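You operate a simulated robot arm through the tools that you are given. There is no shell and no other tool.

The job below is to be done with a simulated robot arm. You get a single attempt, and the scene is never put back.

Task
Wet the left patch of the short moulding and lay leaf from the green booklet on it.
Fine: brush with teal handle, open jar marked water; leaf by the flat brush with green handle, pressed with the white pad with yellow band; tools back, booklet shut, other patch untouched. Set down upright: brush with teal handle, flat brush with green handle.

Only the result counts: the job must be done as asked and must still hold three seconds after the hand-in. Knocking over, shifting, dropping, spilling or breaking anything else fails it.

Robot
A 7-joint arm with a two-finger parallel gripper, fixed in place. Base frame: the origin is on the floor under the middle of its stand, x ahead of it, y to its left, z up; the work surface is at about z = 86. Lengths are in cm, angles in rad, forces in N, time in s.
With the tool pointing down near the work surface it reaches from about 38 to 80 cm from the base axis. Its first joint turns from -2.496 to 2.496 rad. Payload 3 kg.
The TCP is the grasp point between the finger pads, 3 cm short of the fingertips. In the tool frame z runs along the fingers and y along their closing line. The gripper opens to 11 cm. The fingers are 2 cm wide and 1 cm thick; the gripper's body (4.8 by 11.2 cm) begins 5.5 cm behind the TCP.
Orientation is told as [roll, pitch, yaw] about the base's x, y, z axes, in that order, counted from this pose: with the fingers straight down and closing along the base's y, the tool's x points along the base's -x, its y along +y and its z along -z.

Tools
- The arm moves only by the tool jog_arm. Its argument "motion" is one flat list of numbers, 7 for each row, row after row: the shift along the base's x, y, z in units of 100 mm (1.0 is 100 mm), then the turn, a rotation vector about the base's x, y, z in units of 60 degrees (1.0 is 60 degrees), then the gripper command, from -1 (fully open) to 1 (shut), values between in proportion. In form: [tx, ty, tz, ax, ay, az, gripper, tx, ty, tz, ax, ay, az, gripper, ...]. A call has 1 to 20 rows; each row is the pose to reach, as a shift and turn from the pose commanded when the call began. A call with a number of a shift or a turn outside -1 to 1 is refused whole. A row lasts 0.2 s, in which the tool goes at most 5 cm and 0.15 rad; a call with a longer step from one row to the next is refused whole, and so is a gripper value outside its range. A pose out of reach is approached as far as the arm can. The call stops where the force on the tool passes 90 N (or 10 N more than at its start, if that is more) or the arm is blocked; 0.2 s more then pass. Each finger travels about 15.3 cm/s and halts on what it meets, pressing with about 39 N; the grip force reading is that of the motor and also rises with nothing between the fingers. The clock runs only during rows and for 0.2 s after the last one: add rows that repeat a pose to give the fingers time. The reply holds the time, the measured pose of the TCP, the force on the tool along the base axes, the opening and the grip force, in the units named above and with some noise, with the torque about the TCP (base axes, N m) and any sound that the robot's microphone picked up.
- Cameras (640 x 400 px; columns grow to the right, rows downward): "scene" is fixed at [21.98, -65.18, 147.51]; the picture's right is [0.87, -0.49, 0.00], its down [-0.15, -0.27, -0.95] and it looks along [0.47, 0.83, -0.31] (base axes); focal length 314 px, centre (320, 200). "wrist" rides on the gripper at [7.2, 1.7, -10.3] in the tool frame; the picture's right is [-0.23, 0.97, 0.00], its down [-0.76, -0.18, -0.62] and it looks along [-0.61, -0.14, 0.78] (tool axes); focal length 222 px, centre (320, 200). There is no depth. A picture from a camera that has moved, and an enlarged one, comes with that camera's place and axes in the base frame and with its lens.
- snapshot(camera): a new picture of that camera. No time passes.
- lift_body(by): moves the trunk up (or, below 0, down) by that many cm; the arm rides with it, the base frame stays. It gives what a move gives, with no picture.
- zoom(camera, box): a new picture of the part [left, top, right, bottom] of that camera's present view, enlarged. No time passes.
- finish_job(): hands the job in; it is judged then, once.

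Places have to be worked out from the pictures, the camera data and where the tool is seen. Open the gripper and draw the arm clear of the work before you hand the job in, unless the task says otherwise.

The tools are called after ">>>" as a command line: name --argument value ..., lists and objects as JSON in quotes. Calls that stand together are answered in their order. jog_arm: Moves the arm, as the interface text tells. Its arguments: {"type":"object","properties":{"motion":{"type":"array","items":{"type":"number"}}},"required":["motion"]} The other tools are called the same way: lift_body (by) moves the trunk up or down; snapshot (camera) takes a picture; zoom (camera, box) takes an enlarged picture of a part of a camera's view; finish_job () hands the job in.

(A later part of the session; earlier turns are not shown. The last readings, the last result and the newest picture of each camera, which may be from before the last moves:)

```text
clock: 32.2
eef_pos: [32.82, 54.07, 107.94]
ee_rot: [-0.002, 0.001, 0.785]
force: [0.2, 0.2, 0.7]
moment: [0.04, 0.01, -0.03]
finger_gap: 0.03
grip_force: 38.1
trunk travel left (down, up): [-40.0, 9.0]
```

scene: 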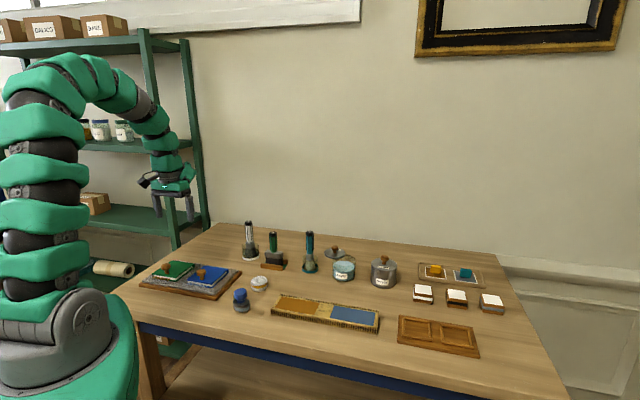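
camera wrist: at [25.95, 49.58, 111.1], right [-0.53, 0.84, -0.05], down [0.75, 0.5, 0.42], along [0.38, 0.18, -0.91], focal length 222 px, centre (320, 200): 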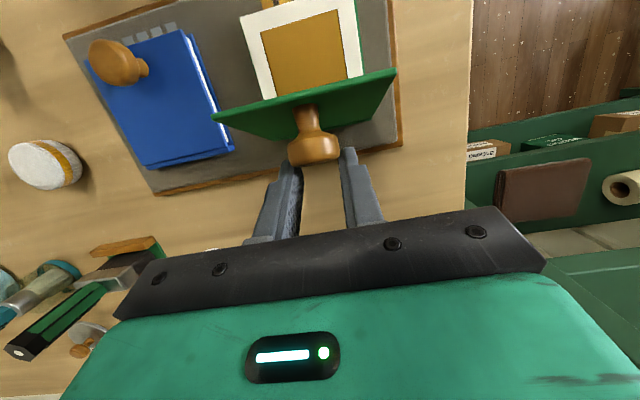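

Now I cross over above the cover to its front side.

>>> jog_arm --motion '[-0.15, -0.15, 0.1, 0, 0, 0, 1, -0.35, -0.35, 0.1, 0, 0, 0, 1, -0.6, -0.6, 0.1, 0, 0, 0, 1, -0.85, -0.85, 0.1, 0, 0, 0, 1, -0.85, -0.85, 0.0, 0, 0, 0, 1, -0.85, -0.85, 0.0, 0, 0, 0, 1]'

>>> zoom --camera "scene" --box '[110, 170, 240, 300]'

>>> snapshot --camera "wrist"

```text
clock: 33.6
eef_pos: [24.56, 45.49, 107.93]
ee_rot: [0.001, 0.002, 0.786]
force: [-0.2, 0.2, -0.4]
moment: [0.02, 0.01, 0.01]
finger_gap: 0.03
grip_force: 37.4
trunk travel left (down, up): [-40.0, 9.0]
```

```text
3.08 times, centred on (175, 235) of scene
camera zoom: at [21.98, -65.18, 147.51], right [0.87, -0.49, 0.0], down [-0.15, -0.27, -0.95], along [0.47, 0.83, -0.31], focal length 968 px, centre (766, 92)
```

zoom: 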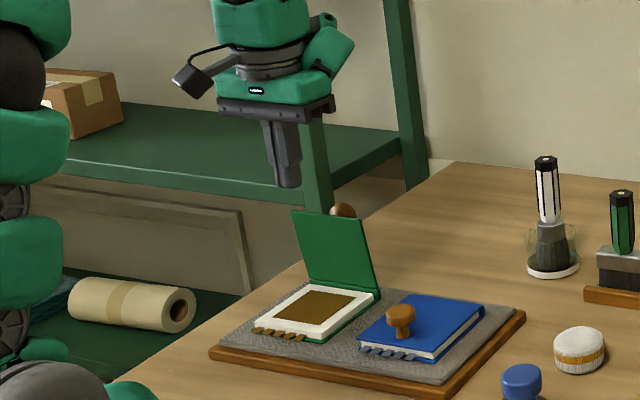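

```text
taken
camera wrist: at [18.37, 41.82, 118.21], right [-0.53, 0.85, 0.0], down [0.67, 0.41, 0.62], along [0.53, 0.33, -0.78], focal length 222 px, centre (320, 200)
```

wrist: 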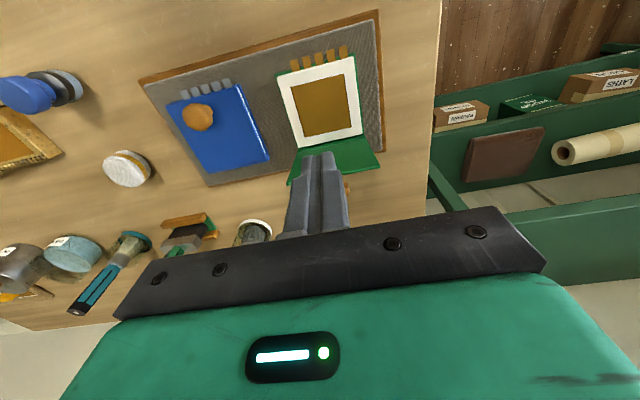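

>>> zoom --camera "wrist" --box '[260, 30, 400, 170]'

>>> zoom --camera "scene" --box '[155, 235, 225, 295]'

```text
2.86 times, centred on (330, 100) of wrist
camera zoom: at [18.37, 41.82, 118.21], right [-0.53, 0.85, 0.0], down [0.67, 0.41, 0.62], along [0.53, 0.33, -0.78], focal length 635 px, centre (291, 486)
```

zoom: 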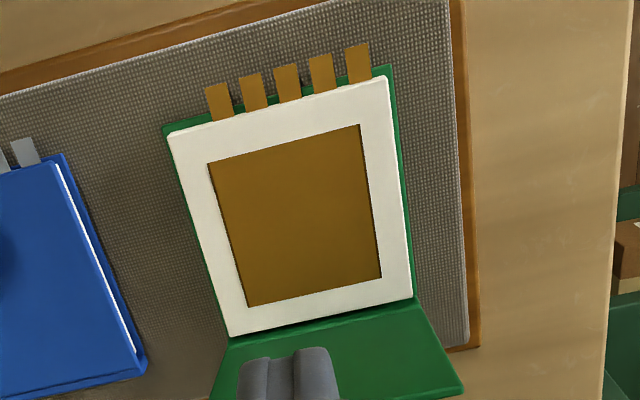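

```text
6.67 times, centred on (190, 265) of scene
camera zoom: at [21.98, -65.18, 147.51], right [0.87, -0.49, 0.0], down [-0.15, -0.27, -0.95], along [0.47, 0.83, -0.31], focal length 2096 px, centre (1187, -233)
```

zoom: 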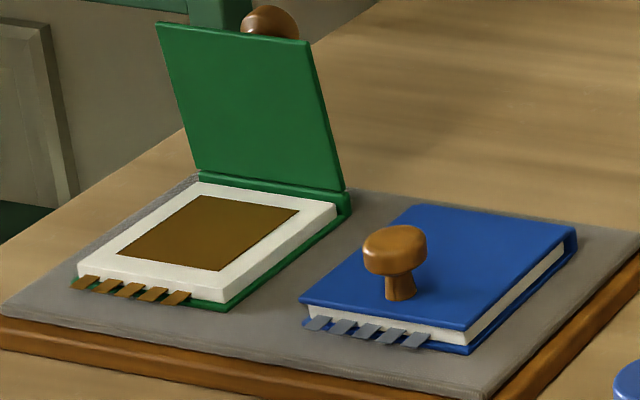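

The leaf measures about 6.4 × 6.4 cm, centred near (25.3, 46.6), and the patch is about 12.2 × 5.9 cm, so two leaves side by side would be needed to cover it. Now I lower the closed fingers in front of the cover and push it past vertical.

>>> jog_arm --motion '[0, 0, -0.3, 0, 0, 0, 1, 0, 0, -0.6, 0, 0, 0, 1, 0, 0, -0.84, 0, 0, 0, 1, 0.08, 0.08, -0.84, 0, 0, 0, 1, 0.16, 0.16, -0.84, 0, 0, 0, 1, 0.24, 0.24, -0.84, 0, 0, 0, 1, 0.28, 0.28, -0.84, 0, 0, 0, 1, 0.32, 0.32, -0.84, 0, 0, 0, 1, 0.36, 0.36, -0.84, 0, 0, 0, 1, 0.4, 0.4, -0.84, 0, 0, 0, 1, 0.4, 0.4, -0.84, 0, 0, 0, 1]'

>>> zoom --camera "scene" --box '[110, 170, 240, 300]'

```text
clock: 36.0
eef_pos: [28.39, 49.7, 99.47]
ee_rot: [0.0, 0.003, 0.785]
force: [-0.5, 0.1, 0.2]
moment: [0.01, -0.03, -0.04]
finger_gap: 0.0
grip_force: 38.2
trunk travel left (down, up): [-40.0, 9.0]
```

```text
3.08 times, centred on (175, 235) of scene
camera zoom: at [21.98, -65.18, 147.51], right [0.87, -0.49, 0.0], down [-0.15, -0.27, -0.95], along [0.47, 0.83, -0.31], focal length 968 px, centre (766, 92)
```

zoom: 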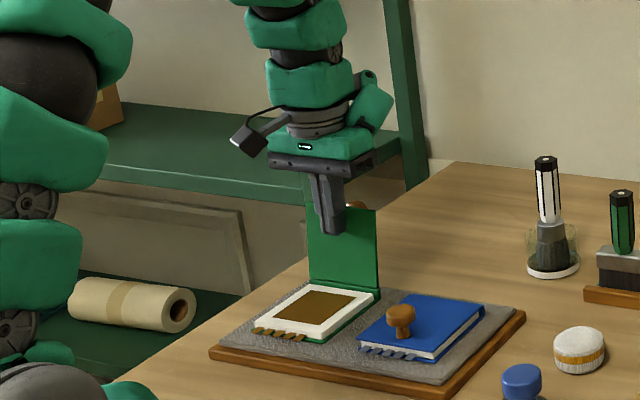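

The cover is at about vertical now with no reaction left. I push a little further so it stands at about 105°.

>>> jog_arm --motion '[0.04, 0.04, 0, 0, 0, 0, 1, 0.08, 0.08, -0.01, 0, 0, 0, 1, 0.12, 0.12, -0.02, 0, 0, 0, 1, 0.15, 0.15, -0.03, 0, 0, 0, 1, 0.15, 0.15, -0.03, 0, 0, 0, 1]'

>>> zoom --camera "scene" --box '[110, 170, 240, 300]'

```text
clock: 37.2
eef_pos: [29.74, 50.84, 99.28]
ee_rot: [-0.001, 0.005, 0.787]
force: [-17.4, -26.7, -2.3]
moment: [-0.82, 0.53, -0.03]
finger_gap: 0.0
grip_force: 37.6
trunk travel left (down, up): [-40.0, 9.0]
```

```text
3.08 times, centred on (175, 235) of scene
camera zoom: at [21.98, -65.18, 147.51], right [0.87, -0.49, 0.0], down [-0.15, -0.27, -0.95], along [0.47, 0.83, -0.31], focal length 968 px, centre (766, 92)
```

zoom: 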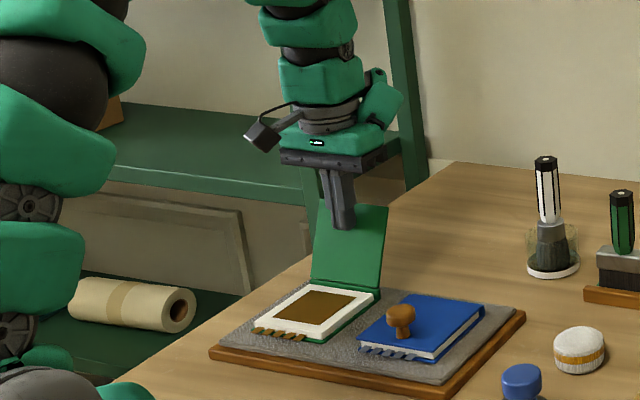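

I feel the cover's stop (about 30 N), so it's fully open. I back off and rise clear.

>>> jog_arm --motion '[-0.1, -0.1, 0.0, 0, 0, 0, 1, -0.25, -0.25, 0.1, 0, 0, 0, 1, -0.3, -0.3, 0.4, 0, 0, 0, 0.5, -0.3, -0.3, 0.7, 0, 0, 0, 0, -0.3, -0.3, 1, 0, 0, 0, -0.5, -0.3, -0.3, 1, 0, 0, 0, -0.5]'

>>> zoom --camera "scene" --box '[110, 200, 270, 320]'

>>> snapshot --camera "wrist"

```text
clock: 38.6
eef_pos: [26.85, 48.18, 109.36]
ee_rot: [0.001, -0.003, 0.787]
force: [0.6, -0.1, 0.1]
moment: [-0.02, 0.0, 0.01]
finger_gap: 8.24
grip_force: 0.0
trunk travel left (down, up): [-40.0, 9.0]
```

```text
3.33 times, centred on (190, 260) of scene
camera zoom: at [21.98, -65.18, 147.51], right [0.87, -0.49, 0.0], down [-0.15, -0.27, -0.95], along [0.47, 0.83, -0.31], focal length 1048 px, centre (753, 0)
```

zoom: 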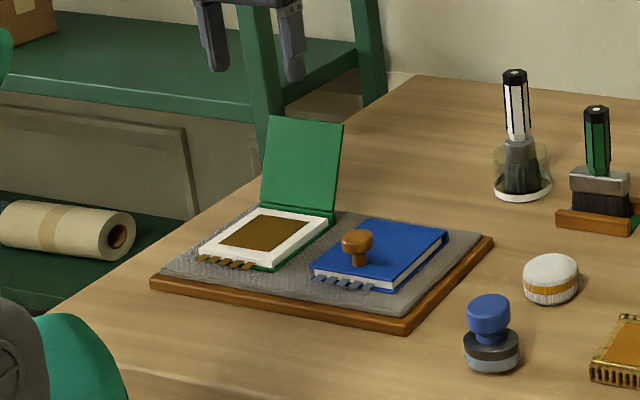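

```text
taken
camera wrist: at [20.74, 44.38, 119.75], right [-0.53, 0.85, 0.0], down [0.66, 0.41, 0.62], along [0.53, 0.33, -0.78], focal length 222 px, centre (320, 200)
```

wrist: 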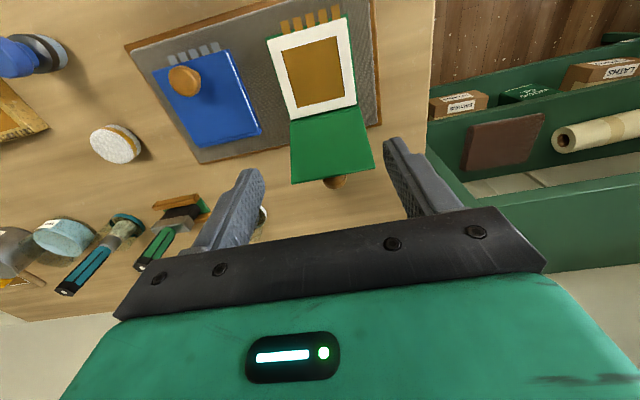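

The booklet stands open, nothing shifted. Now the teal brush: I look at its handle's hex orientation and its cup before approaching.

>>> zoom --camera "scene" --box '[295, 225, 330, 280]'

>>> zoom --camera "scene" --box '[255, 225, 295, 275]'

>>> jog_arm --motion '[0.2, -0.15, 0.1, 0, 0, 0, -0.5, 0.45, -0.35, 0.2, 0, 0, 0, -0.5, 0.7, -0.5, 0.3, 0, 0, 0, -0.5, 0.95, -0.7, 0.3, 0, 0, 0, -0.5, 0.95, -0.7, 0.3, 0, 0, 0, -0.5]'

```text
7.27 times, centred on (312, 252) of scene
camera zoom: at [21.98, -65.18, 147.51], right [0.87, -0.49, 0.0], down [-0.15, -0.27, -0.95], along [0.47, 0.83, -0.31], focal length 2287 px, centre (374, -182)
```

zoom: 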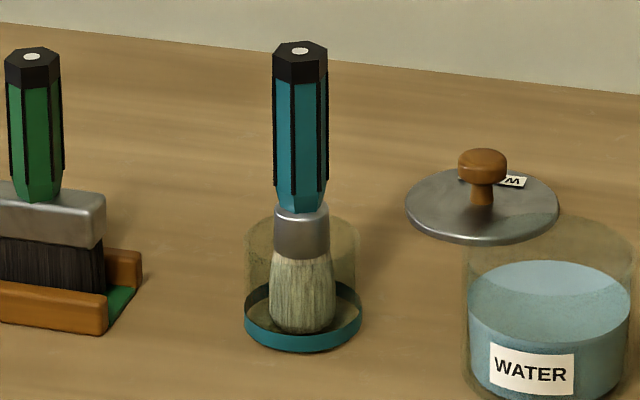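

```text
8.00 times, centred on (275, 250) of scene
camera zoom: at [21.98, -65.18, 147.51], right [0.87, -0.49, 0.0], down [-0.15, -0.27, -0.95], along [0.47, 0.83, -0.31], focal length 2516 px, centre (680, -200)
```

zoom: 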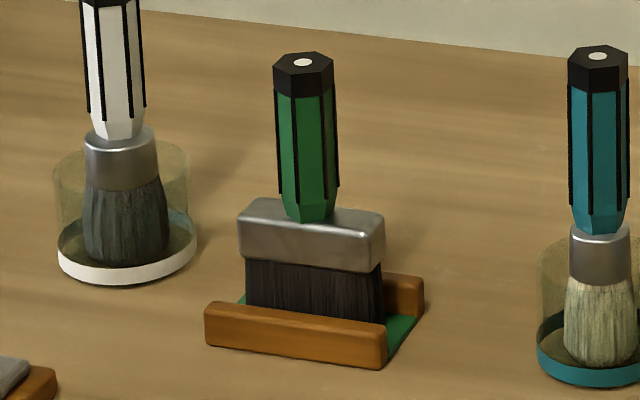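

```text
clock: 39.8
eef_pos: [36.53, 40.98, 112.44]
ee_rot: [0.0, -0.001, 0.786]
force: [0.0, -0.4, -0.2]
moment: [-0.01, 0.01, 0.01]
finger_gap: 8.26
grip_force: 0.1
trunk travel left (down, up): [-40.0, 9.0]
```

Both handles have hex flats facing along the table's long side, so the present 45° yaw fits them. I carry on toward the teal brush at about (69.9, 27.1), keeping high.

>>> jog_arm --motion '[0.25, -0.1, 0.05, 0, 0, 0, -0.5, 0.5, -0.2, 0.1, 0, 0, 0, -0.5, 0.75, -0.3, 0.1, 0, 0, 0, -0.5, 1, -0.42, 0.1, 0, 0, 0, -0.5, 1, -0.42, 0.1, 0, 0, 0, -0.5]'

>>> jog_arm --motion '[0.25, -0.1, 0.0, 0, 0, 0, -0.5, 0.5, -0.2, 0.0, 0, 0, 0, -0.5, 0.75, -0.3, 0.0, 0, 0, 0, -0.5, 1, -0.42, 0.0, 0, 0, 0, -0.5, 1, -0.42, 0.0, 0, 0, 0, -0.5]'

>>> snapshot --camera "wrist"

>>> snapshot --camera "scene"

```text
clock: 41.0
eef_pos: [46.48, 36.81, 113.33]
ee_rot: [0.0, 0.002, 0.784]
force: [-0.5, -0.6, 0.6]
moment: [-0.03, 0.04, 0.02]
finger_gap: 8.27
grip_force: 0.0
trunk travel left (down, up): [-40.0, 9.0]
```

```text
clock: 42.2
eef_pos: [56.44, 32.45, 113.19]
ee_rot: [0.0, 0.003, 0.786]
force: [-0.4, 0.1, 0.3]
moment: [0.06, -0.05, 0.01]
finger_gap: 8.24
grip_force: 0.0
trunk travel left (down, up): [-40.0, 9.0]
```

```text
taken
camera wrist: at [50.25, 28.71, 123.52], right [-0.53, 0.85, 0.0], down [0.67, 0.41, 0.62], along [0.53, 0.33, -0.78], focal length 222 px, centre (320, 200)
```

wrist: 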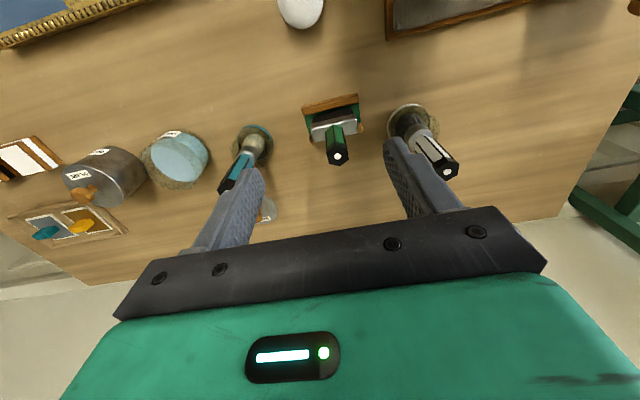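

```text
taken
```

scene: 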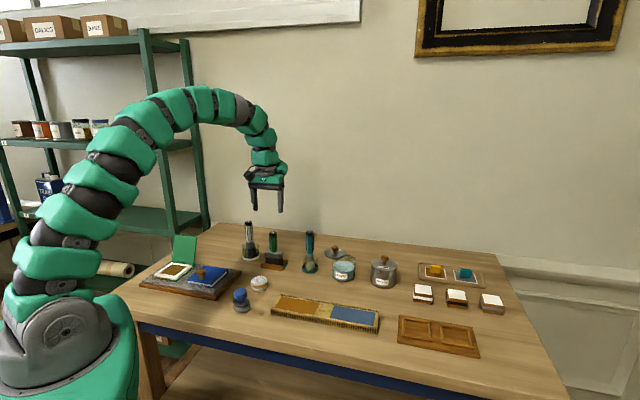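

From this view the teal handle's top is near (70.0, 26.8) and the green one near (59.6, 36.9). I move above the teal brush.

>>> jog_arm --motion '[0.25, -0.1, 0.0, 0, 0, 0, -0.5, 0.5, -0.2, 0.0, 0, 0, 0, -0.5, 0.75, -0.3, 0.0, 0, 0, 0, -0.5, 1, -0.42, 0.0, 0, 0, 0, -0.5, 1, -0.42, 0.0, 0, 0, 0, -0.5]'

>>> snapshot --camera "wrist"

>>> zoom --camera "wrist" --box '[240, 60, 400, 190]'

```text
clock: 43.4
eef_pos: [66.6, 28.52, 113.17]
ee_rot: [0.002, 0.002, 0.786]
force: [0.0, 0.1, 0.2]
moment: [-0.02, 0.01, 0.03]
finger_gap: 8.27
grip_force: 0.1
trunk travel left (down, up): [-40.0, 9.0]
```

```text
taken
camera wrist: at [60.39, 24.73, 123.54], right [-0.53, 0.85, 0.0], down [0.67, 0.41, 0.62], along [0.53, 0.33, -0.78], focal length 222 px, centre (320, 200)
```

wrist: 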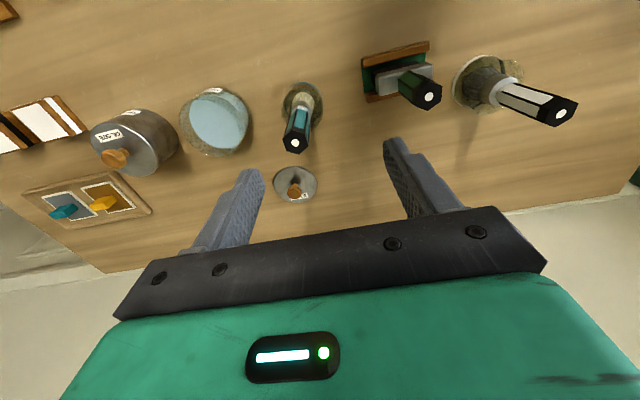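

```text
3.08 times, centred on (320, 125) of wrist
camera zoom: at [60.39, 24.73, 123.54], right [-0.53, 0.85, 0.0], down [0.67, 0.41, 0.62], along [0.53, 0.33, -0.78], focal length 684 px, centre (320, 431)
```

zoom: 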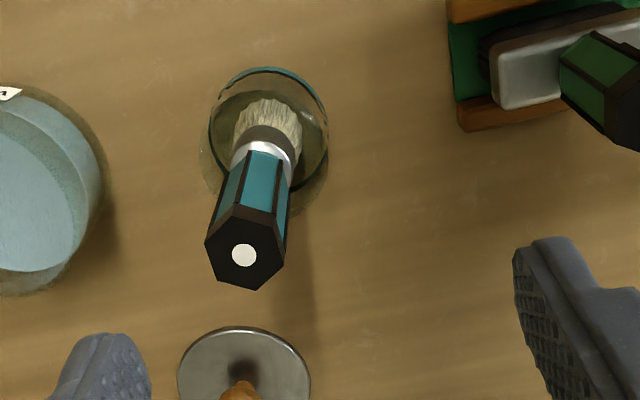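

The dot on the teal handle resolves to about (70.1, 27.6, 101.5). I centre over it with fingertips just above the handle and check alignment.

>>> jog_arm --motion '[0.12, -0.03, -0.2, 0, 0, 0, -0.5, 0.24, -0.06, -0.45, 0, 0, 0, -0.5, 0.35, -0.085, -0.65, 0, 0, 0, -0.5, 0.35, -0.085, -0.65, 0, 0, 0, -0.5, 0.35, -0.085, -0.65, 0, 0, 0, -0.5]'

>>> snapshot --camera "wrist"

>>> zoom --camera "scene" --box '[270, 190, 350, 280]'

```text
clock: 44.6
eef_pos: [69.8, 27.87, 106.91]
ee_rot: [0.0, 0.002, 0.787]
force: [0.5, -0.4, 0.4]
moment: [-0.02, -0.02, -0.03]
finger_gap: 8.23
grip_force: 0.0
trunk travel left (down, up): [-40.0, 9.0]
```

```text
taken
camera wrist: at [63.68, 24.04, 117.23], right [-0.53, 0.85, 0.0], down [0.67, 0.41, 0.62], along [0.53, 0.33, -0.78], focal length 222 px, centre (320, 200)
```

wrist: 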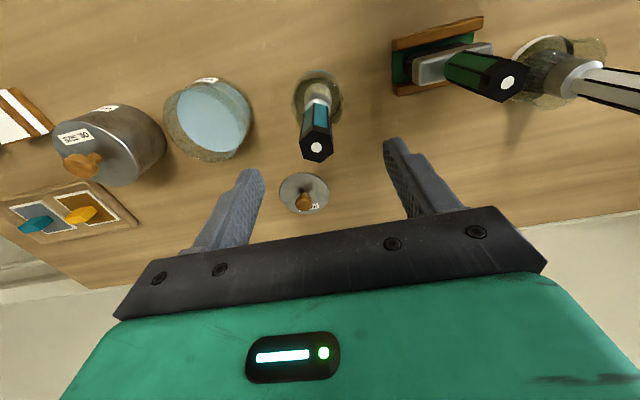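

```text
4.44 times, centred on (310, 235) of scene
camera zoom: at [21.98, -65.18, 147.51], right [0.87, -0.49, 0.0], down [-0.15, -0.27, -0.95], along [0.47, 0.83, -0.31], focal length 1398 px, centre (364, 44)
```

zoom: 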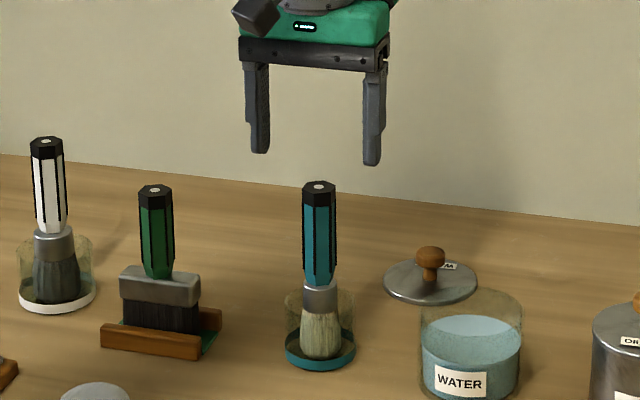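

The handle is nearly centred at (70.14, 27.76). I apply a small correction and descend around it to z≈97.3.

>>> jog_arm --motion '[0.025, -0.008, -0.1, 0, 0, 0, -0.5, 0.025, -0.008, -0.3, 0, 0, 0, -0.5, 0.025, -0.008, -0.5, 0, 0, 0, -0.5, 0.025, -0.008, -0.7, 0, 0, 0, -0.5, 0.025, -0.008, -0.85, 0, 0, 0, -0.5, 0.025, -0.008, -0.95, 0, 0, 0, -0.5, 0.025, -0.008, -0.95, 0, 0, 0, -0.5, 0.025, -0.008, -0.95, 0, 0, 0, -0.5]'

>>> snapshot --camera "wrist"

>>> zoom --camera "scene" --box '[270, 210, 350, 280]'

```text
clock: 46.4
eef_pos: [70.21, 27.45, 97.22]
ee_rot: [-0.001, 0.002, 0.786]
force: [-0.3, 0.5, 0.9]
moment: [0.04, 0.03, 0.0]
finger_gap: 8.24
grip_force: 0.1
trunk travel left (down, up): [-40.0, 9.0]
```

```text
taken
camera wrist: at [64.0, 23.74, 107.6], right [-0.53, 0.85, 0.0], down [0.67, 0.41, 0.62], along [0.53, 0.33, -0.78], focal length 222 px, centre (320, 200)
```

wrist: 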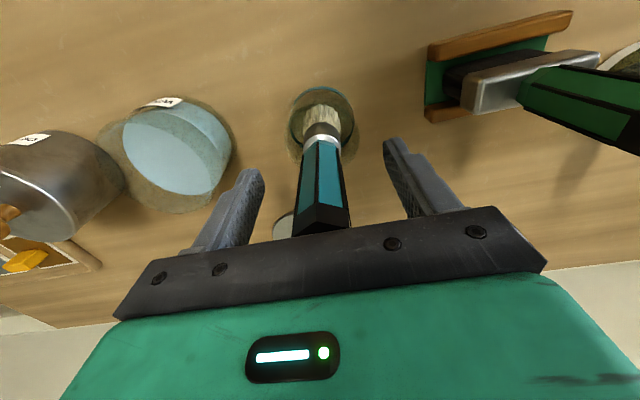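

```text
5.71 times, centred on (310, 245) of scene
camera zoom: at [21.98, -65.18, 147.51], right [0.87, -0.49, 0.0], down [-0.15, -0.27, -0.95], along [0.47, 0.83, -0.31], focal length 1797 px, centre (377, -57)
```

zoom: 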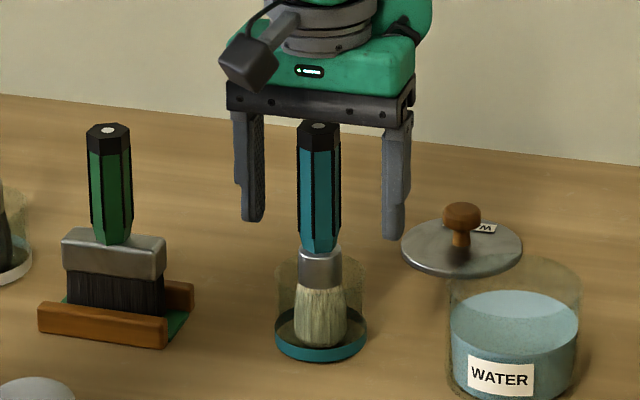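

The fingers straddle the teal handle. A tiny centring shift, then close.

>>> jog_arm --motion '[-0.008, 0.02, 0, 0, 0, 0, 0.0, -0.008, 0.02, 0, 0, 0, 0, 0.4, -0.008, 0.02, 0, 0, 0, 0, 0.4, -0.008, 0.02, 0, 0, 0, 0, 0.9, -0.008, 0.02, 0, 0, 0, 0, 0.9, -0.008, 0.02, 0, 0, 0, 0, 0.9]'

>>> snapshot --camera "wrist"

>>> zoom --camera "scene" --box '[270, 210, 350, 280]'

```text
clock: 47.8
eef_pos: [70.08, 27.63, 97.26]
ee_rot: [0.0, 0.002, 0.786]
force: [-0.5, 0.8, -0.8]
moment: [0.01, -0.01, 0.0]
finger_gap: 2.36
grip_force: 38.4
trunk travel left (down, up): [-40.0, 9.0]
```

```text
taken
camera wrist: at [63.9, 23.98, 107.62], right [-0.53, 0.85, 0.0], down [0.67, 0.41, 0.62], along [0.53, 0.33, -0.78], focal length 222 px, centre (320, 200)
```

wrist: 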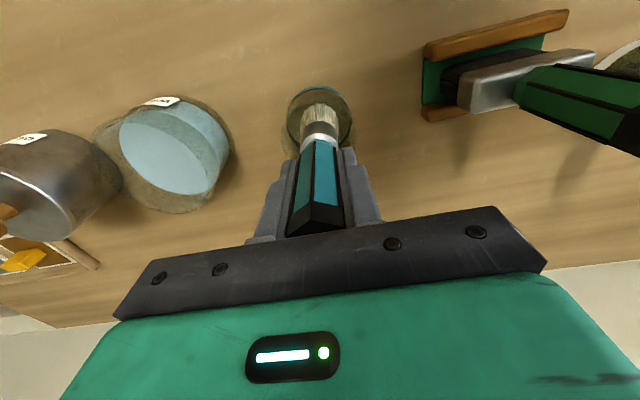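

```text
5.71 times, centred on (310, 245) of scene
camera zoom: at [21.98, -65.18, 147.51], right [0.87, -0.49, 0.0], down [-0.15, -0.27, -0.95], along [0.47, 0.83, -0.31], focal length 1797 px, centre (377, -57)
```

zoom: 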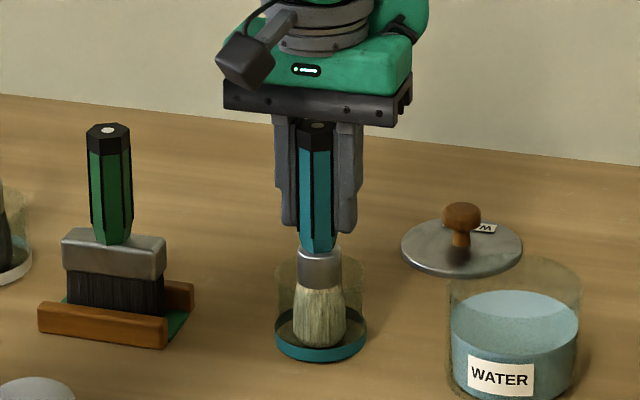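

The teal brush is held (gap 2.36, TCP at (70.08, 27.63, 97.26) — I note this for putting it back). I lift it straight up out of its cup.

>>> jog_arm --motion '[0, 0, 0.05, 0, 0, 0, 0.9, 0, 0, 0.15, 0, 0, 0, 0.9, 0, 0, 0.3, 0, 0, 0, 0.9, 0, 0, 0.45, 0, 0, 0, 0.9, 0, 0, 0.6, 0, 0, 0, 0.9, 0, 0, 0.75, 0, 0, 0, 0.9, 0, 0, 0.9, 0, 0, 0, 0.9, 0, 0, 0.97, 0, 0, 0, 0.9, 0, 0, 0.97, 0, 0, 0, 0.9]'

>>> snapshot --camera "wrist"

>>> zoom --camera "scene" --box '[260, 180, 400, 290]'

```text
clock: 49.8
eef_pos: [70.18, 27.9, 106.89]
ee_rot: [0.0, 0.002, 0.786]
force: [1.1, 0.4, -0.9]
moment: [-0.04, 0.0, 0.04]
finger_gap: 2.38
grip_force: 38.9
trunk travel left (down, up): [-40.0, 9.0]
```

```text
taken
camera wrist: at [64.0, 24.06, 117.28], right [-0.53, 0.85, 0.0], down [0.67, 0.41, 0.62], along [0.53, 0.33, -0.78], focal length 222 px, centre (320, 200)
```

wrist: 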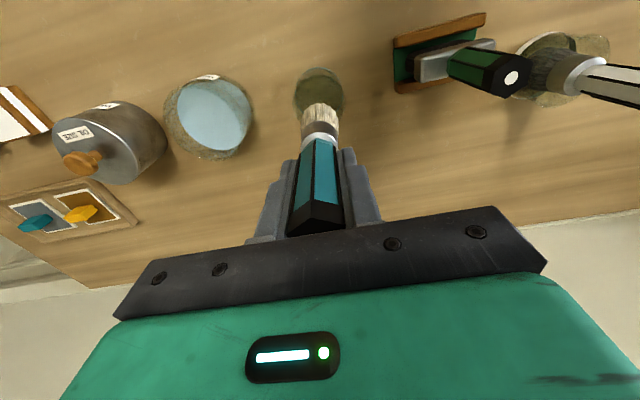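

```text
3.64 times, centred on (330, 235) of scene
camera zoom: at [21.98, -65.18, 147.51], right [0.87, -0.49, 0.0], down [-0.15, -0.27, -0.95], along [0.47, 0.83, -0.31], focal length 1144 px, centre (284, 73)
```

zoom: 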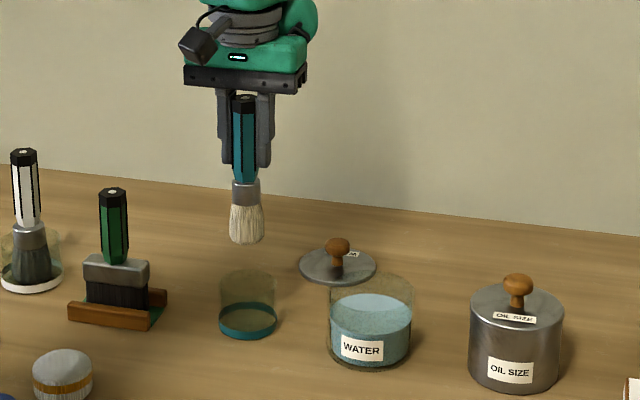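

The brush is out of its cup cleanly. I zoom on the water jar in the wrist view to fix its centre.

>>> zoom --camera "wrist" --box '[140, 50, 360, 190]'

>>> zoom --camera "scene" --box '[310, 230, 370, 290]'

```text
2.86 times, centred on (250, 120) of wrist
camera zoom: at [64.0, 24.06, 117.28], right [-0.53, 0.85, 0.0], down [0.67, 0.41, 0.62], along [0.53, 0.33, -0.78], focal length 635 px, centre (520, 429)
```

zoom: 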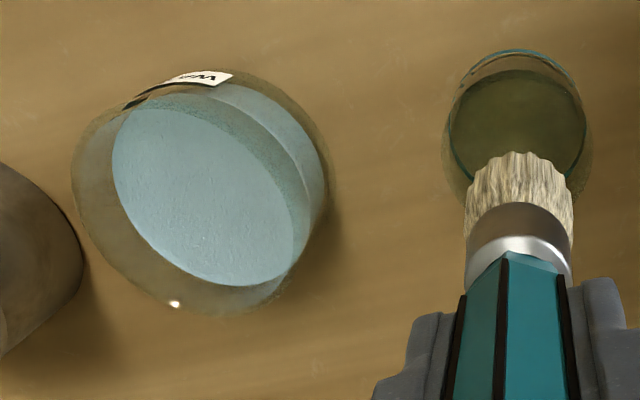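

```text
6.67 times, centred on (340, 260) of scene
camera zoom: at [21.98, -65.18, 147.51], right [0.87, -0.49, 0.0], down [-0.15, -0.27, -0.95], along [0.47, 0.83, -0.31], focal length 2096 px, centre (187, -200)
```

zoom: 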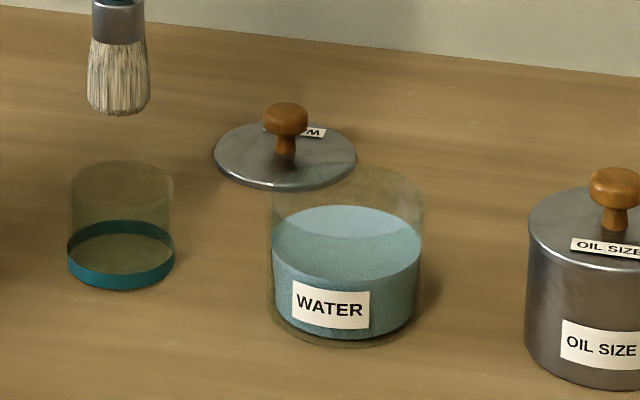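

Triangulating both views puts the jar's centre at (79.05, 17.8) with the water at z≈89.5. I carry the brush over, aiming for a point slightly nearer the robot inside the jar, (77.6, 17.5).

>>> jog_arm --motion '[0.1, -0.15, 0.05, 0, 0, 0, 0.9, 0.25, -0.35, 0.1, 0, 0, 0, 0.9, 0.4, -0.6, 0.1, 0, 0, 0, 0.9, 0.6, -0.85, 0.1, 0, 0, 0, 0.9, 0.72, -1, 0.1, 0, 0, 0, 0.9, 0.72, -1, 0.1, 0, 0, 0, 0.9]'

>>> zoom --camera "scene" --box '[280, 180, 420, 290]'

>>> snapshot --camera "wrist"

```text
clock: 51.2
eef_pos: [76.01, 18.7, 107.8]
ee_rot: [0.0, 0.001, 0.787]
force: [-0.6, -0.8, -0.9]
moment: [0.02, -0.03, 0.0]
finger_gap: 2.38
grip_force: 38.5
out of reach, approached as far as the arm can: row 4, 5, 6
trunk travel left (down, up): [-40.0, 9.0]
```

```text
3.64 times, centred on (350, 235) of scene
camera zoom: at [21.98, -65.18, 147.51], right [0.87, -0.49, 0.0], down [-0.15, -0.27, -0.95], along [0.47, 0.83, -0.31], focal length 1144 px, centre (211, 73)
```

zoom: 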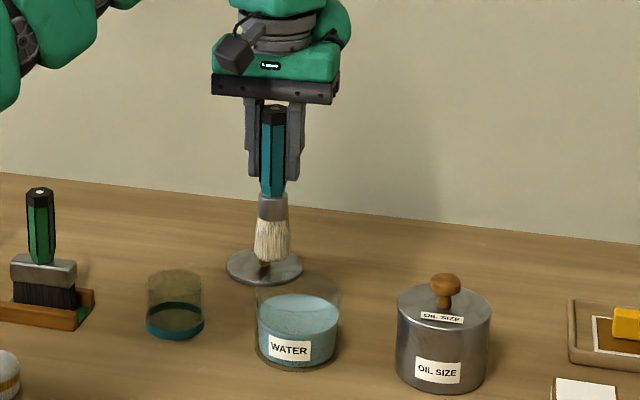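

```text
taken
camera wrist: at [69.85, 14.9, 118.08], right [-0.53, 0.85, 0.0], down [0.66, 0.41, 0.62], along [0.53, 0.33, -0.78], focal length 222 px, centre (320, 200)
```

wrist: 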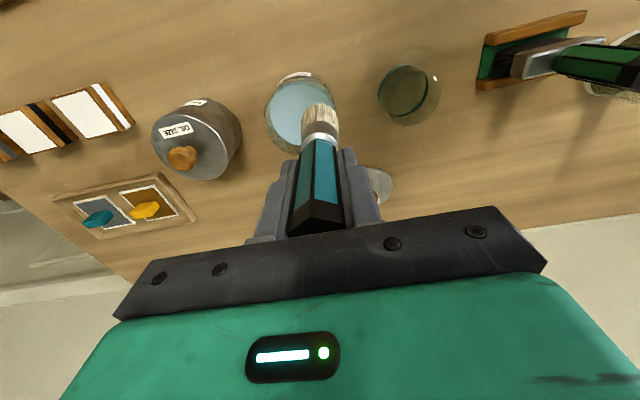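

The arm stops at 78.3 cm radius at this height, short of the jar. I raise the trunk by 9 cm, which should bring the low poses over the jar into reach (the brush only rises).

>>> lift_body --by 9

```text
clock: 52.5
eef_pos: [76.12, 18.62, 116.63]
ee_rot: [-0.001, 0.003, 0.787]
force: [-0.1, -0.5, -0.9]
moment: [0.0, -0.01, 0.03]
finger_gap: 2.38
grip_force: 39.4
trunk travel left (down, up): [-49.0, 0.0]
```

Now I come back down to z≈107 and move outward to the dip point, the bristles still above the rim.

>>> jog_arm --motion '[0, 0, -0.25, 0, 0, 0, 0.9, 0, 0, -0.5, 0, 0, 0, 0.9, 0, 0, -0.75, 0, 0, 0, 0.9, 0.03, -0.03, -0.88, 0, 0, 0, 0.9, 0.08, -0.07, -0.92, 0, 0, 0, 0.9, 0.135, -0.115, -0.95, 0, 0, 0, 0.9, 0.135, -0.115, -0.95, 0, 0, 0, 0.9, 0.135, -0.115, -0.95, 0, 0, 0, 0.9]'

>>> zoom --camera "scene" --box '[280, 180, 420, 290]'

>>> zoom --camera "wrist" --box '[200, 40, 420, 190]'

```text
clock: 54.2
eef_pos: [77.48, 17.46, 107.32]
ee_rot: [0.0, 0.001, 0.786]
force: [0.0, 0.2, -0.8]
moment: [-0.01, 0.02, -0.03]
finger_gap: 2.36
grip_force: 38.6
trunk travel left (down, up): [-49.0, 0.0]
```

```text
3.64 times, centred on (350, 235) of scene
camera zoom: at [21.98, -65.18, 147.51], right [0.87, -0.49, 0.0], down [-0.15, -0.27, -0.95], along [0.47, 0.83, -0.31], focal length 1144 px, centre (211, 73)
```

zoom: 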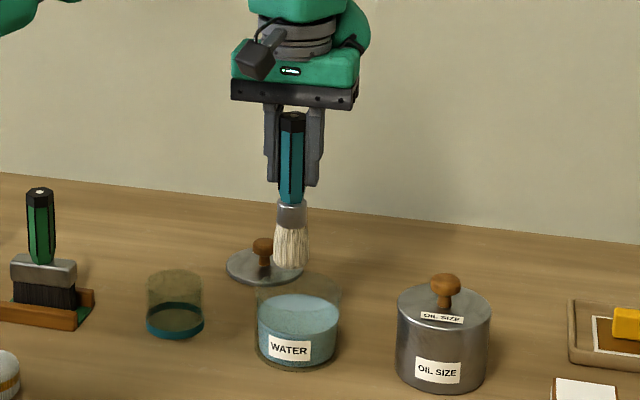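

```text
2.67 times, centred on (310, 115) of wrist
camera zoom: at [71.2, 13.7, 117.68], right [-0.53, 0.85, 0.0], down [0.66, 0.41, 0.62], along [0.53, 0.33, -0.78], focal length 592 px, centre (347, 427)
```

zoom: 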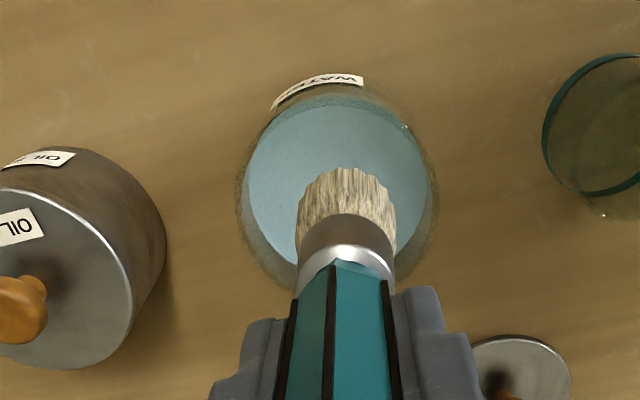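

The bristles are over the water, clear of the rim all round. I lower the brush slowly into the water.

>>> jog_arm --motion '[0, 0, -0.1, 0, 0, 0, 0.9, 0, 0, -0.25, 0, 0, 0, 0.9, 0, 0, -0.4, 0, 0, 0, 0.9, 0, 0, -0.52, 0, 0, 0, 0.9, 0, 0, -0.6, 0, 0, 0, 0.9, 0, 0, -0.67, 0, 0, 0, 0.9, 0, 0, -0.73, 0, 0, 0, 0.9, 0, 0, -0.79, 0, 0, 0, 0.9, 0, 0, -0.84, 0, 0, 0, 0.9, 0, 0, -0.87, 0, 0, 0, 0.9, 0, 0, -0.87, 0, 0, 0, 0.9, 0, 0, -0.87, 0, 0, 0, 0.9, 0, 0, -0.87, 0, 0, 0, 0.9]'

>>> zoom --camera "scene" --box '[280, 200, 400, 290]'

>>> snapshot --camera "wrist"

```text
clock: 56.9
eef_pos: [77.79, 17.56, 99.59]
ee_rot: [-0.011, -0.017, 0.786]
force: [5.3, 3.1, 28.8]
moment: [0.37, -0.07, 0.01]
finger_gap: 2.38
grip_force: 39.2
trunk travel left (down, up): [-49.0, 0.0]
stopped in row 13: the force on the tool passed its limit at 92 N (the readings are from after the stop); the commanded pose is now the measured one
```

```text
4.44 times, centred on (340, 245) of scene
camera zoom: at [21.98, -65.18, 147.51], right [0.87, -0.49, 0.0], down [-0.15, -0.27, -0.95], along [0.47, 0.83, -0.31], focal length 1398 px, centre (231, 0)
```

zoom: 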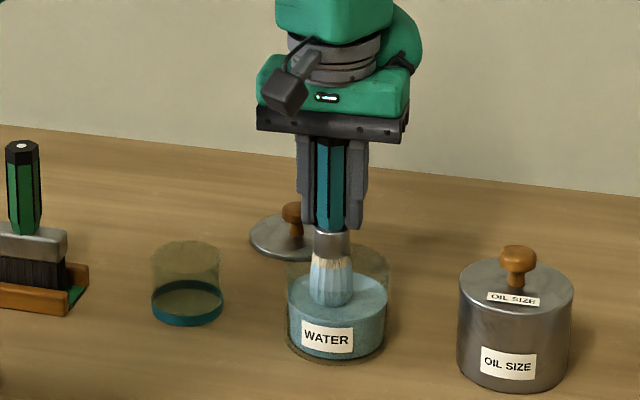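

```text
taken
camera wrist: at [71.33, 13.83, 109.69], right [-0.53, 0.85, -0.01], down [0.65, 0.41, 0.64], along [0.55, 0.33, -0.77], focal length 222 px, centre (320, 200)
```

wrist: 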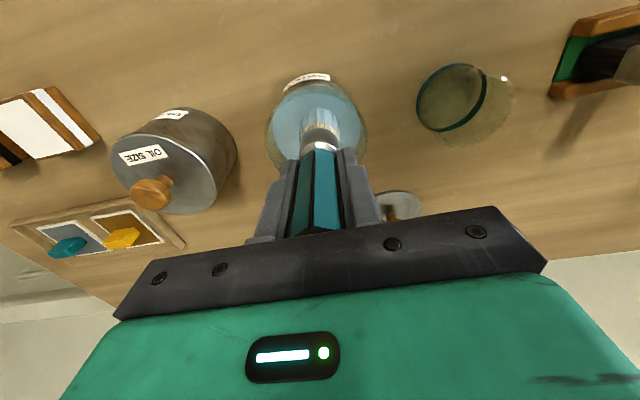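

The bristles are now wet (tinted blue), but the brush met the jar floor and the move stopped at the force limit. I rise gently at once and check whether anything shifted.

>>> jog_arm --motion '[-0.01, 0, 0.05, 0, 0, 0, 0.9, -0.02, 0, 0.1, 0, 0, 0, 0.9, -0.02, 0, 0.13, 0, 0, 0, 0.9, -0.02, 0, 0.13, 0, 0, 0, 0.9]'

>>> zoom --camera "scene" --box '[310, 220, 370, 290]'

>>> zoom --camera "wrist" --box '[230, 50, 410, 200]'

```text
clock: 57.9
eef_pos: [77.51, 17.67, 100.19]
ee_rot: [-0.005, -0.005, 0.786]
force: [-0.4, -1.1, -0.7]
moment: [0.0, 0.03, 0.0]
finger_gap: 2.38
grip_force: 38.7
trunk travel left (down, up): [-49.0, 0.0]
```

```text
5.71 times, centred on (340, 255) of scene
camera zoom: at [21.98, -65.18, 147.51], right [0.87, -0.49, 0.0], down [-0.15, -0.27, -0.95], along [0.47, 0.83, -0.31], focal length 1797 px, centre (206, -114)
```

zoom: 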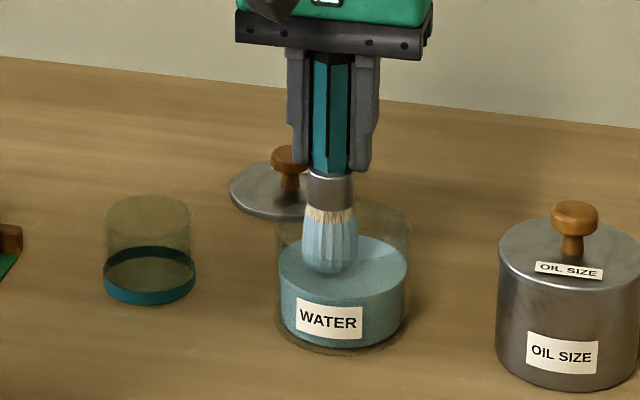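

```text
2.67 times, centred on (320, 125) of wrist
camera zoom: at [71.16, 13.81, 110.49], right [-0.53, 0.85, 0.0], down [0.66, 0.41, 0.63], along [0.54, 0.33, -0.78], focal length 592 px, centre (320, 400)
```

zoom: 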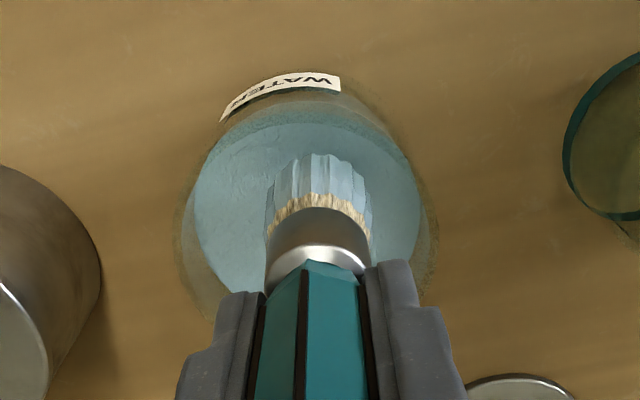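

The brush is well wetted; it slid about 1 cm up in the grip (handle top now against the palm) and the jar did not shift. I lift it slowly out of the jar and pause above it to let drops fall.

>>> jog_arm --motion '[0, 0, 0.06, 0, 0, 0, 0.9, 0, 0, 0.12, 0, 0, 0, 0.9, 0, 0, 0.18, 0, 0, 0, 0.9, 0, 0, 0.24, 0, 0, 0, 0.9, 0, 0, 0.3, 0, 0, 0, 0.9, 0, 0, 0.36, 0, 0, 0, 0.9, 0, 0, 0.43, 0, 0, 0, 0.9, 0, 0, 0.5, 0, 0, 0, 0.9, 0, 0, 0.56, 0, 0, 0, 0.9, 0, 0, 0.6, 0, 0, 0, 0.9, 0, 0, 0.6, 0, 0, 0, 0.9, 0, 0, 0.6, 0, 0, 0, 0.9, 0, 0, 0.6, 0, 0, 0, 0.9, 0, 0, 0.6, 0, 0, 0, 0.9]'

>>> zoom --camera "scene" --box '[290, 190, 390, 290]'

>>> zoom --camera "wrist" --box '[200, 20, 420, 220]'

```text
clock: 60.9
eef_pos: [77.51, 17.67, 106.31]
ee_rot: [-0.005, -0.007, 0.786]
force: [0.9, -0.1, 0.0]
moment: [0.0, 0.02, 0.02]
finger_gap: 2.36
grip_force: 39.4
trunk travel left (down, up): [-49.0, 0.0]
```

```text
4.00 times, centred on (340, 240) of scene
camera zoom: at [21.98, -65.18, 147.51], right [0.87, -0.49, 0.0], down [-0.15, -0.27, -0.95], along [0.47, 0.83, -0.31], focal length 1258 px, centre (240, 40)
```

zoom: 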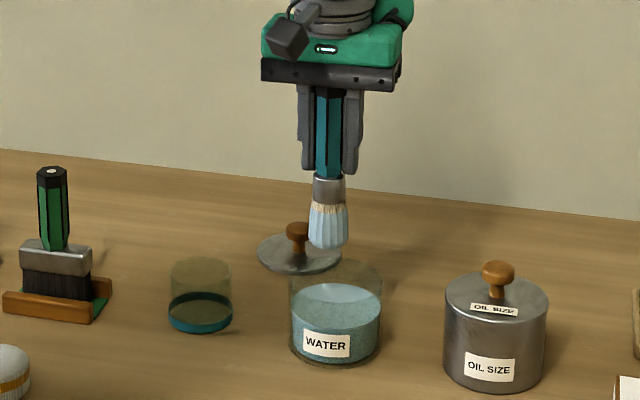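

```text
2.00 times, centred on (310, 120) of wrist
camera zoom: at [71.18, 13.87, 116.63], right [-0.53, 0.85, 0.0], down [0.66, 0.41, 0.63], along [0.54, 0.33, -0.78], focal length 444 px, centre (340, 360)
```

zoom: 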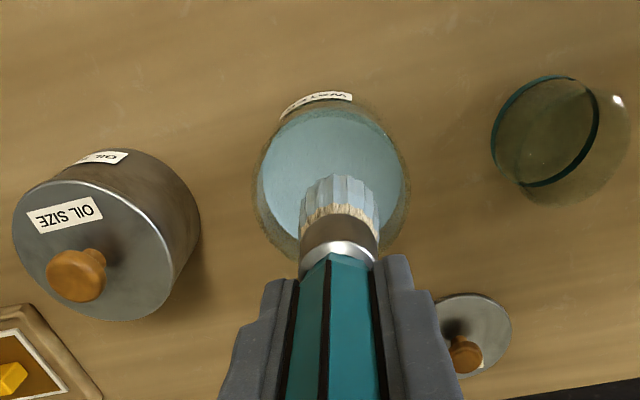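

The brush carries water and no drips are visible. I bring it over toward the back of the moulding's left (orange) patch, keeping well away from the blue one.

>>> jog_arm --motion '[-0.12, -0.04, 0.02, 0, 0, 0, 0.9, -0.3, -0.11, 0.02, 0, 0, 0, 0.9, -0.5, -0.19, 0.02, 0, 0, 0, 0.9, -0.7, -0.27, 0.02, 0, 0, 0, 0.9, -0.88, -0.35, 0.02, 0, 0, 0, 0.9, -1, -0.4, 0.02, 0, 0, 0, 0.9, -1, -0.4, 0.02, 0, 0, 0, 0.9]'

>>> jog_arm --motion '[-0.12, -0.04, -0.02, 0, 0, 0, 0.9, -0.3, -0.11, -0.05, 0, 0, 0, 0.9, -0.5, -0.19, -0.1, 0, 0, 0, 0.9, -0.7, -0.27, -0.15, 0, 0, 0, 0.9, -0.88, -0.35, -0.2, 0, 0, 0, 0.9, -0.95, -0.38, -0.25, 0, 0, 0, 0.9, -0.95, -0.38, -0.25, 0, 0, 0, 0.9]'

>>> snapshot --camera "wrist"

>>> zoom --camera "scene" --box '[220, 220, 400, 345]'

```text
clock: 62.5
eef_pos: [67.37, 13.42, 106.71]
ee_rot: [-0.006, -0.009, 0.786]
force: [0.0, -0.1, 0.3]
moment: [-0.02, -0.02, -0.01]
finger_gap: 2.36
grip_force: 38.9
trunk travel left (down, up): [-49.0, 0.0]
```

```text
clock: 64.1
eef_pos: [57.95, 10.0, 104.19]
ee_rot: [-0.006, -0.006, 0.786]
force: [0.7, -0.5, -0.2]
moment: [0.0, 0.02, -0.01]
finger_gap: 2.38
grip_force: 38.9
trunk travel left (down, up): [-49.0, 0.0]
```

```text
taken
camera wrist: at [51.65, 6.01, 114.36], right [-0.53, 0.85, 0.0], down [0.66, 0.41, 0.63], along [0.54, 0.33, -0.78], focal length 222 px, centre (320, 200)
```

wrist: 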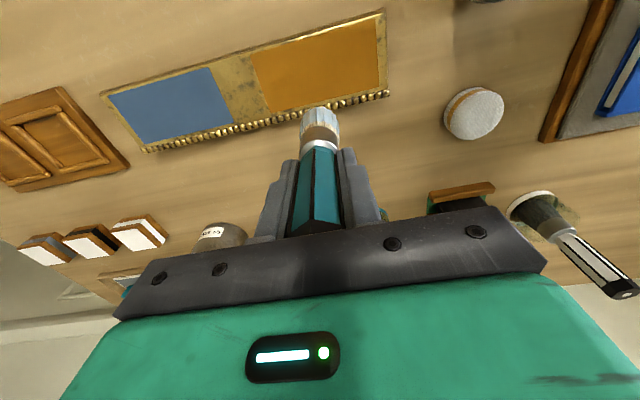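

```text
3.20 times, centred on (310, 282) of scene
camera zoom: at [21.98, -65.18, 147.51], right [0.87, -0.49, 0.0], down [-0.15, -0.27, -0.95], along [0.47, 0.83, -0.31], focal length 1006 px, centre (352, -64)
```

zoom: 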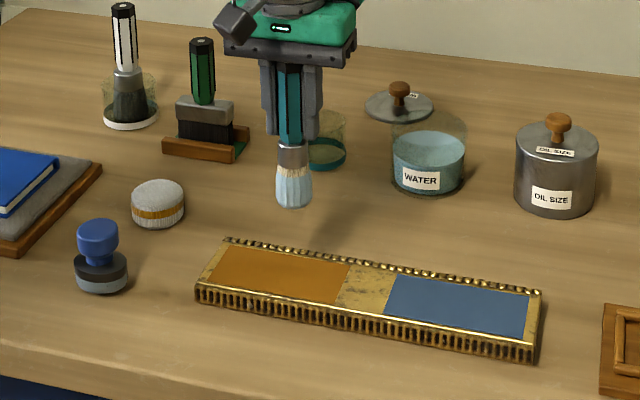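

>>> zoom --camera "wrist" --box '[90, 0, 410, 170]'

>>> zoom --camera "scene" --box '[265, 285, 345, 335]'

```text
2.00 times, centred on (250, 85) of wrist
camera zoom: at [51.65, 6.01, 114.36], right [-0.53, 0.85, 0.0], down [0.66, 0.41, 0.63], along [0.54, 0.33, -0.78], focal length 444 px, centre (460, 430)
```

zoom: 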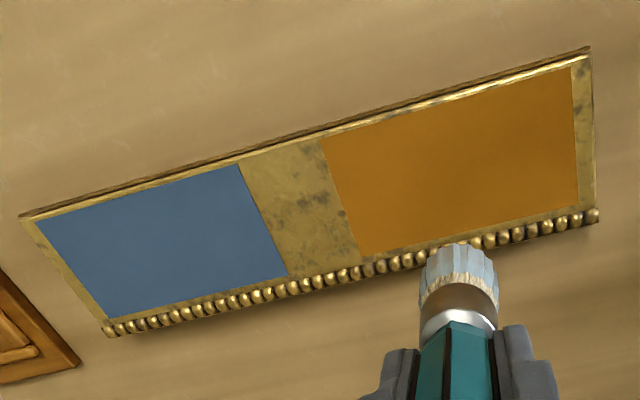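

```text
8.00 times, centred on (305, 310) of scene
camera zoom: at [21.98, -65.18, 147.51], right [0.87, -0.49, 0.0], down [-0.15, -0.27, -0.95], along [0.47, 0.83, -0.31], focal length 2516 px, centre (440, -680)
```

zoom: 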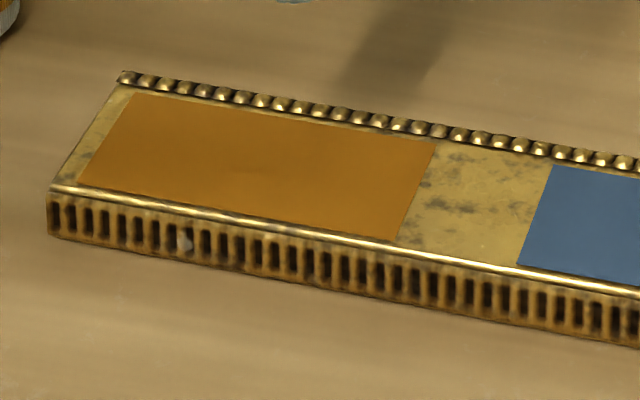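

The patch corners resolve to about (48.8, 10.2), (57.8, 1.3), (61.9, 5.5), (53.2, 14.4). I move the bristles over its left front part and stop about 1.5 cm above the surface.

>>> jog_arm --motion '[-0.2, 0, -0.05, 0, 0, 0, 0.9, -0.4, 0, -0.12, 0, 0, 0, 0.9, -0.56, 0.0, -0.2, 0, 0, 0, 0.9, -0.65, 0.0, -0.3, 0, 0, 0, 0.9, -0.65, 0.0, -0.38, 0, 0, 0, 0.9, -0.65, 0.0, -0.38, 0, 0, 0, 0.9]'

>>> zoom --camera "scene" --box '[255, 255, 355, 335]'

>>> zoom --camera "wrist" --box '[160, 30, 440, 190]'

```text
clock: 65.5
eef_pos: [51.47, 9.74, 100.25]
ee_rot: [-0.006, -0.008, 0.786]
force: [-0.4, 0.1, -0.2]
moment: [0.03, 0.01, 0.02]
finger_gap: 2.35
grip_force: 38.9
trunk travel left (down, up): [-49.0, 0.0]
```

```text
5.00 times, centred on (305, 295) of scene
camera zoom: at [21.98, -65.18, 147.51], right [0.87, -0.49, 0.0], down [-0.15, -0.27, -0.95], along [0.47, 0.83, -0.31], focal length 1572 px, centre (395, -275)
```

zoom: 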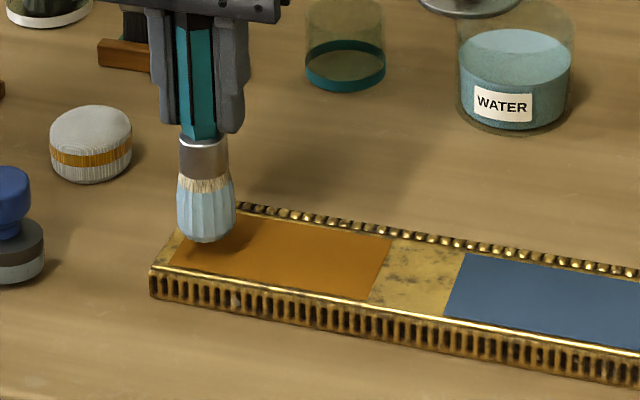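

```text
2.29 times, centred on (300, 110) of wrist
camera zoom: at [45.12, 6.03, 110.43], right [-0.53, 0.85, 0.0], down [0.66, 0.41, 0.63], along [0.54, 0.33, -0.78], focal length 508 px, centre (366, 406)
```

zoom: 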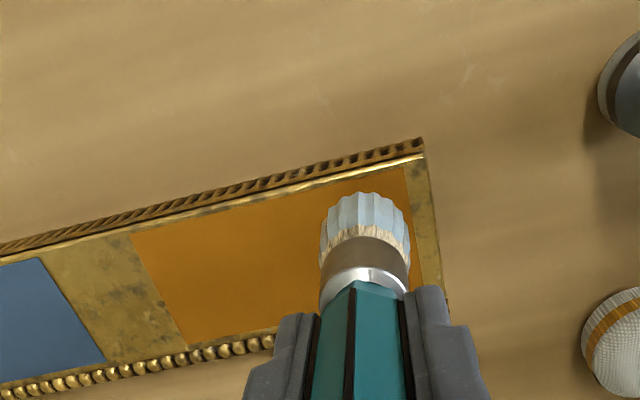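

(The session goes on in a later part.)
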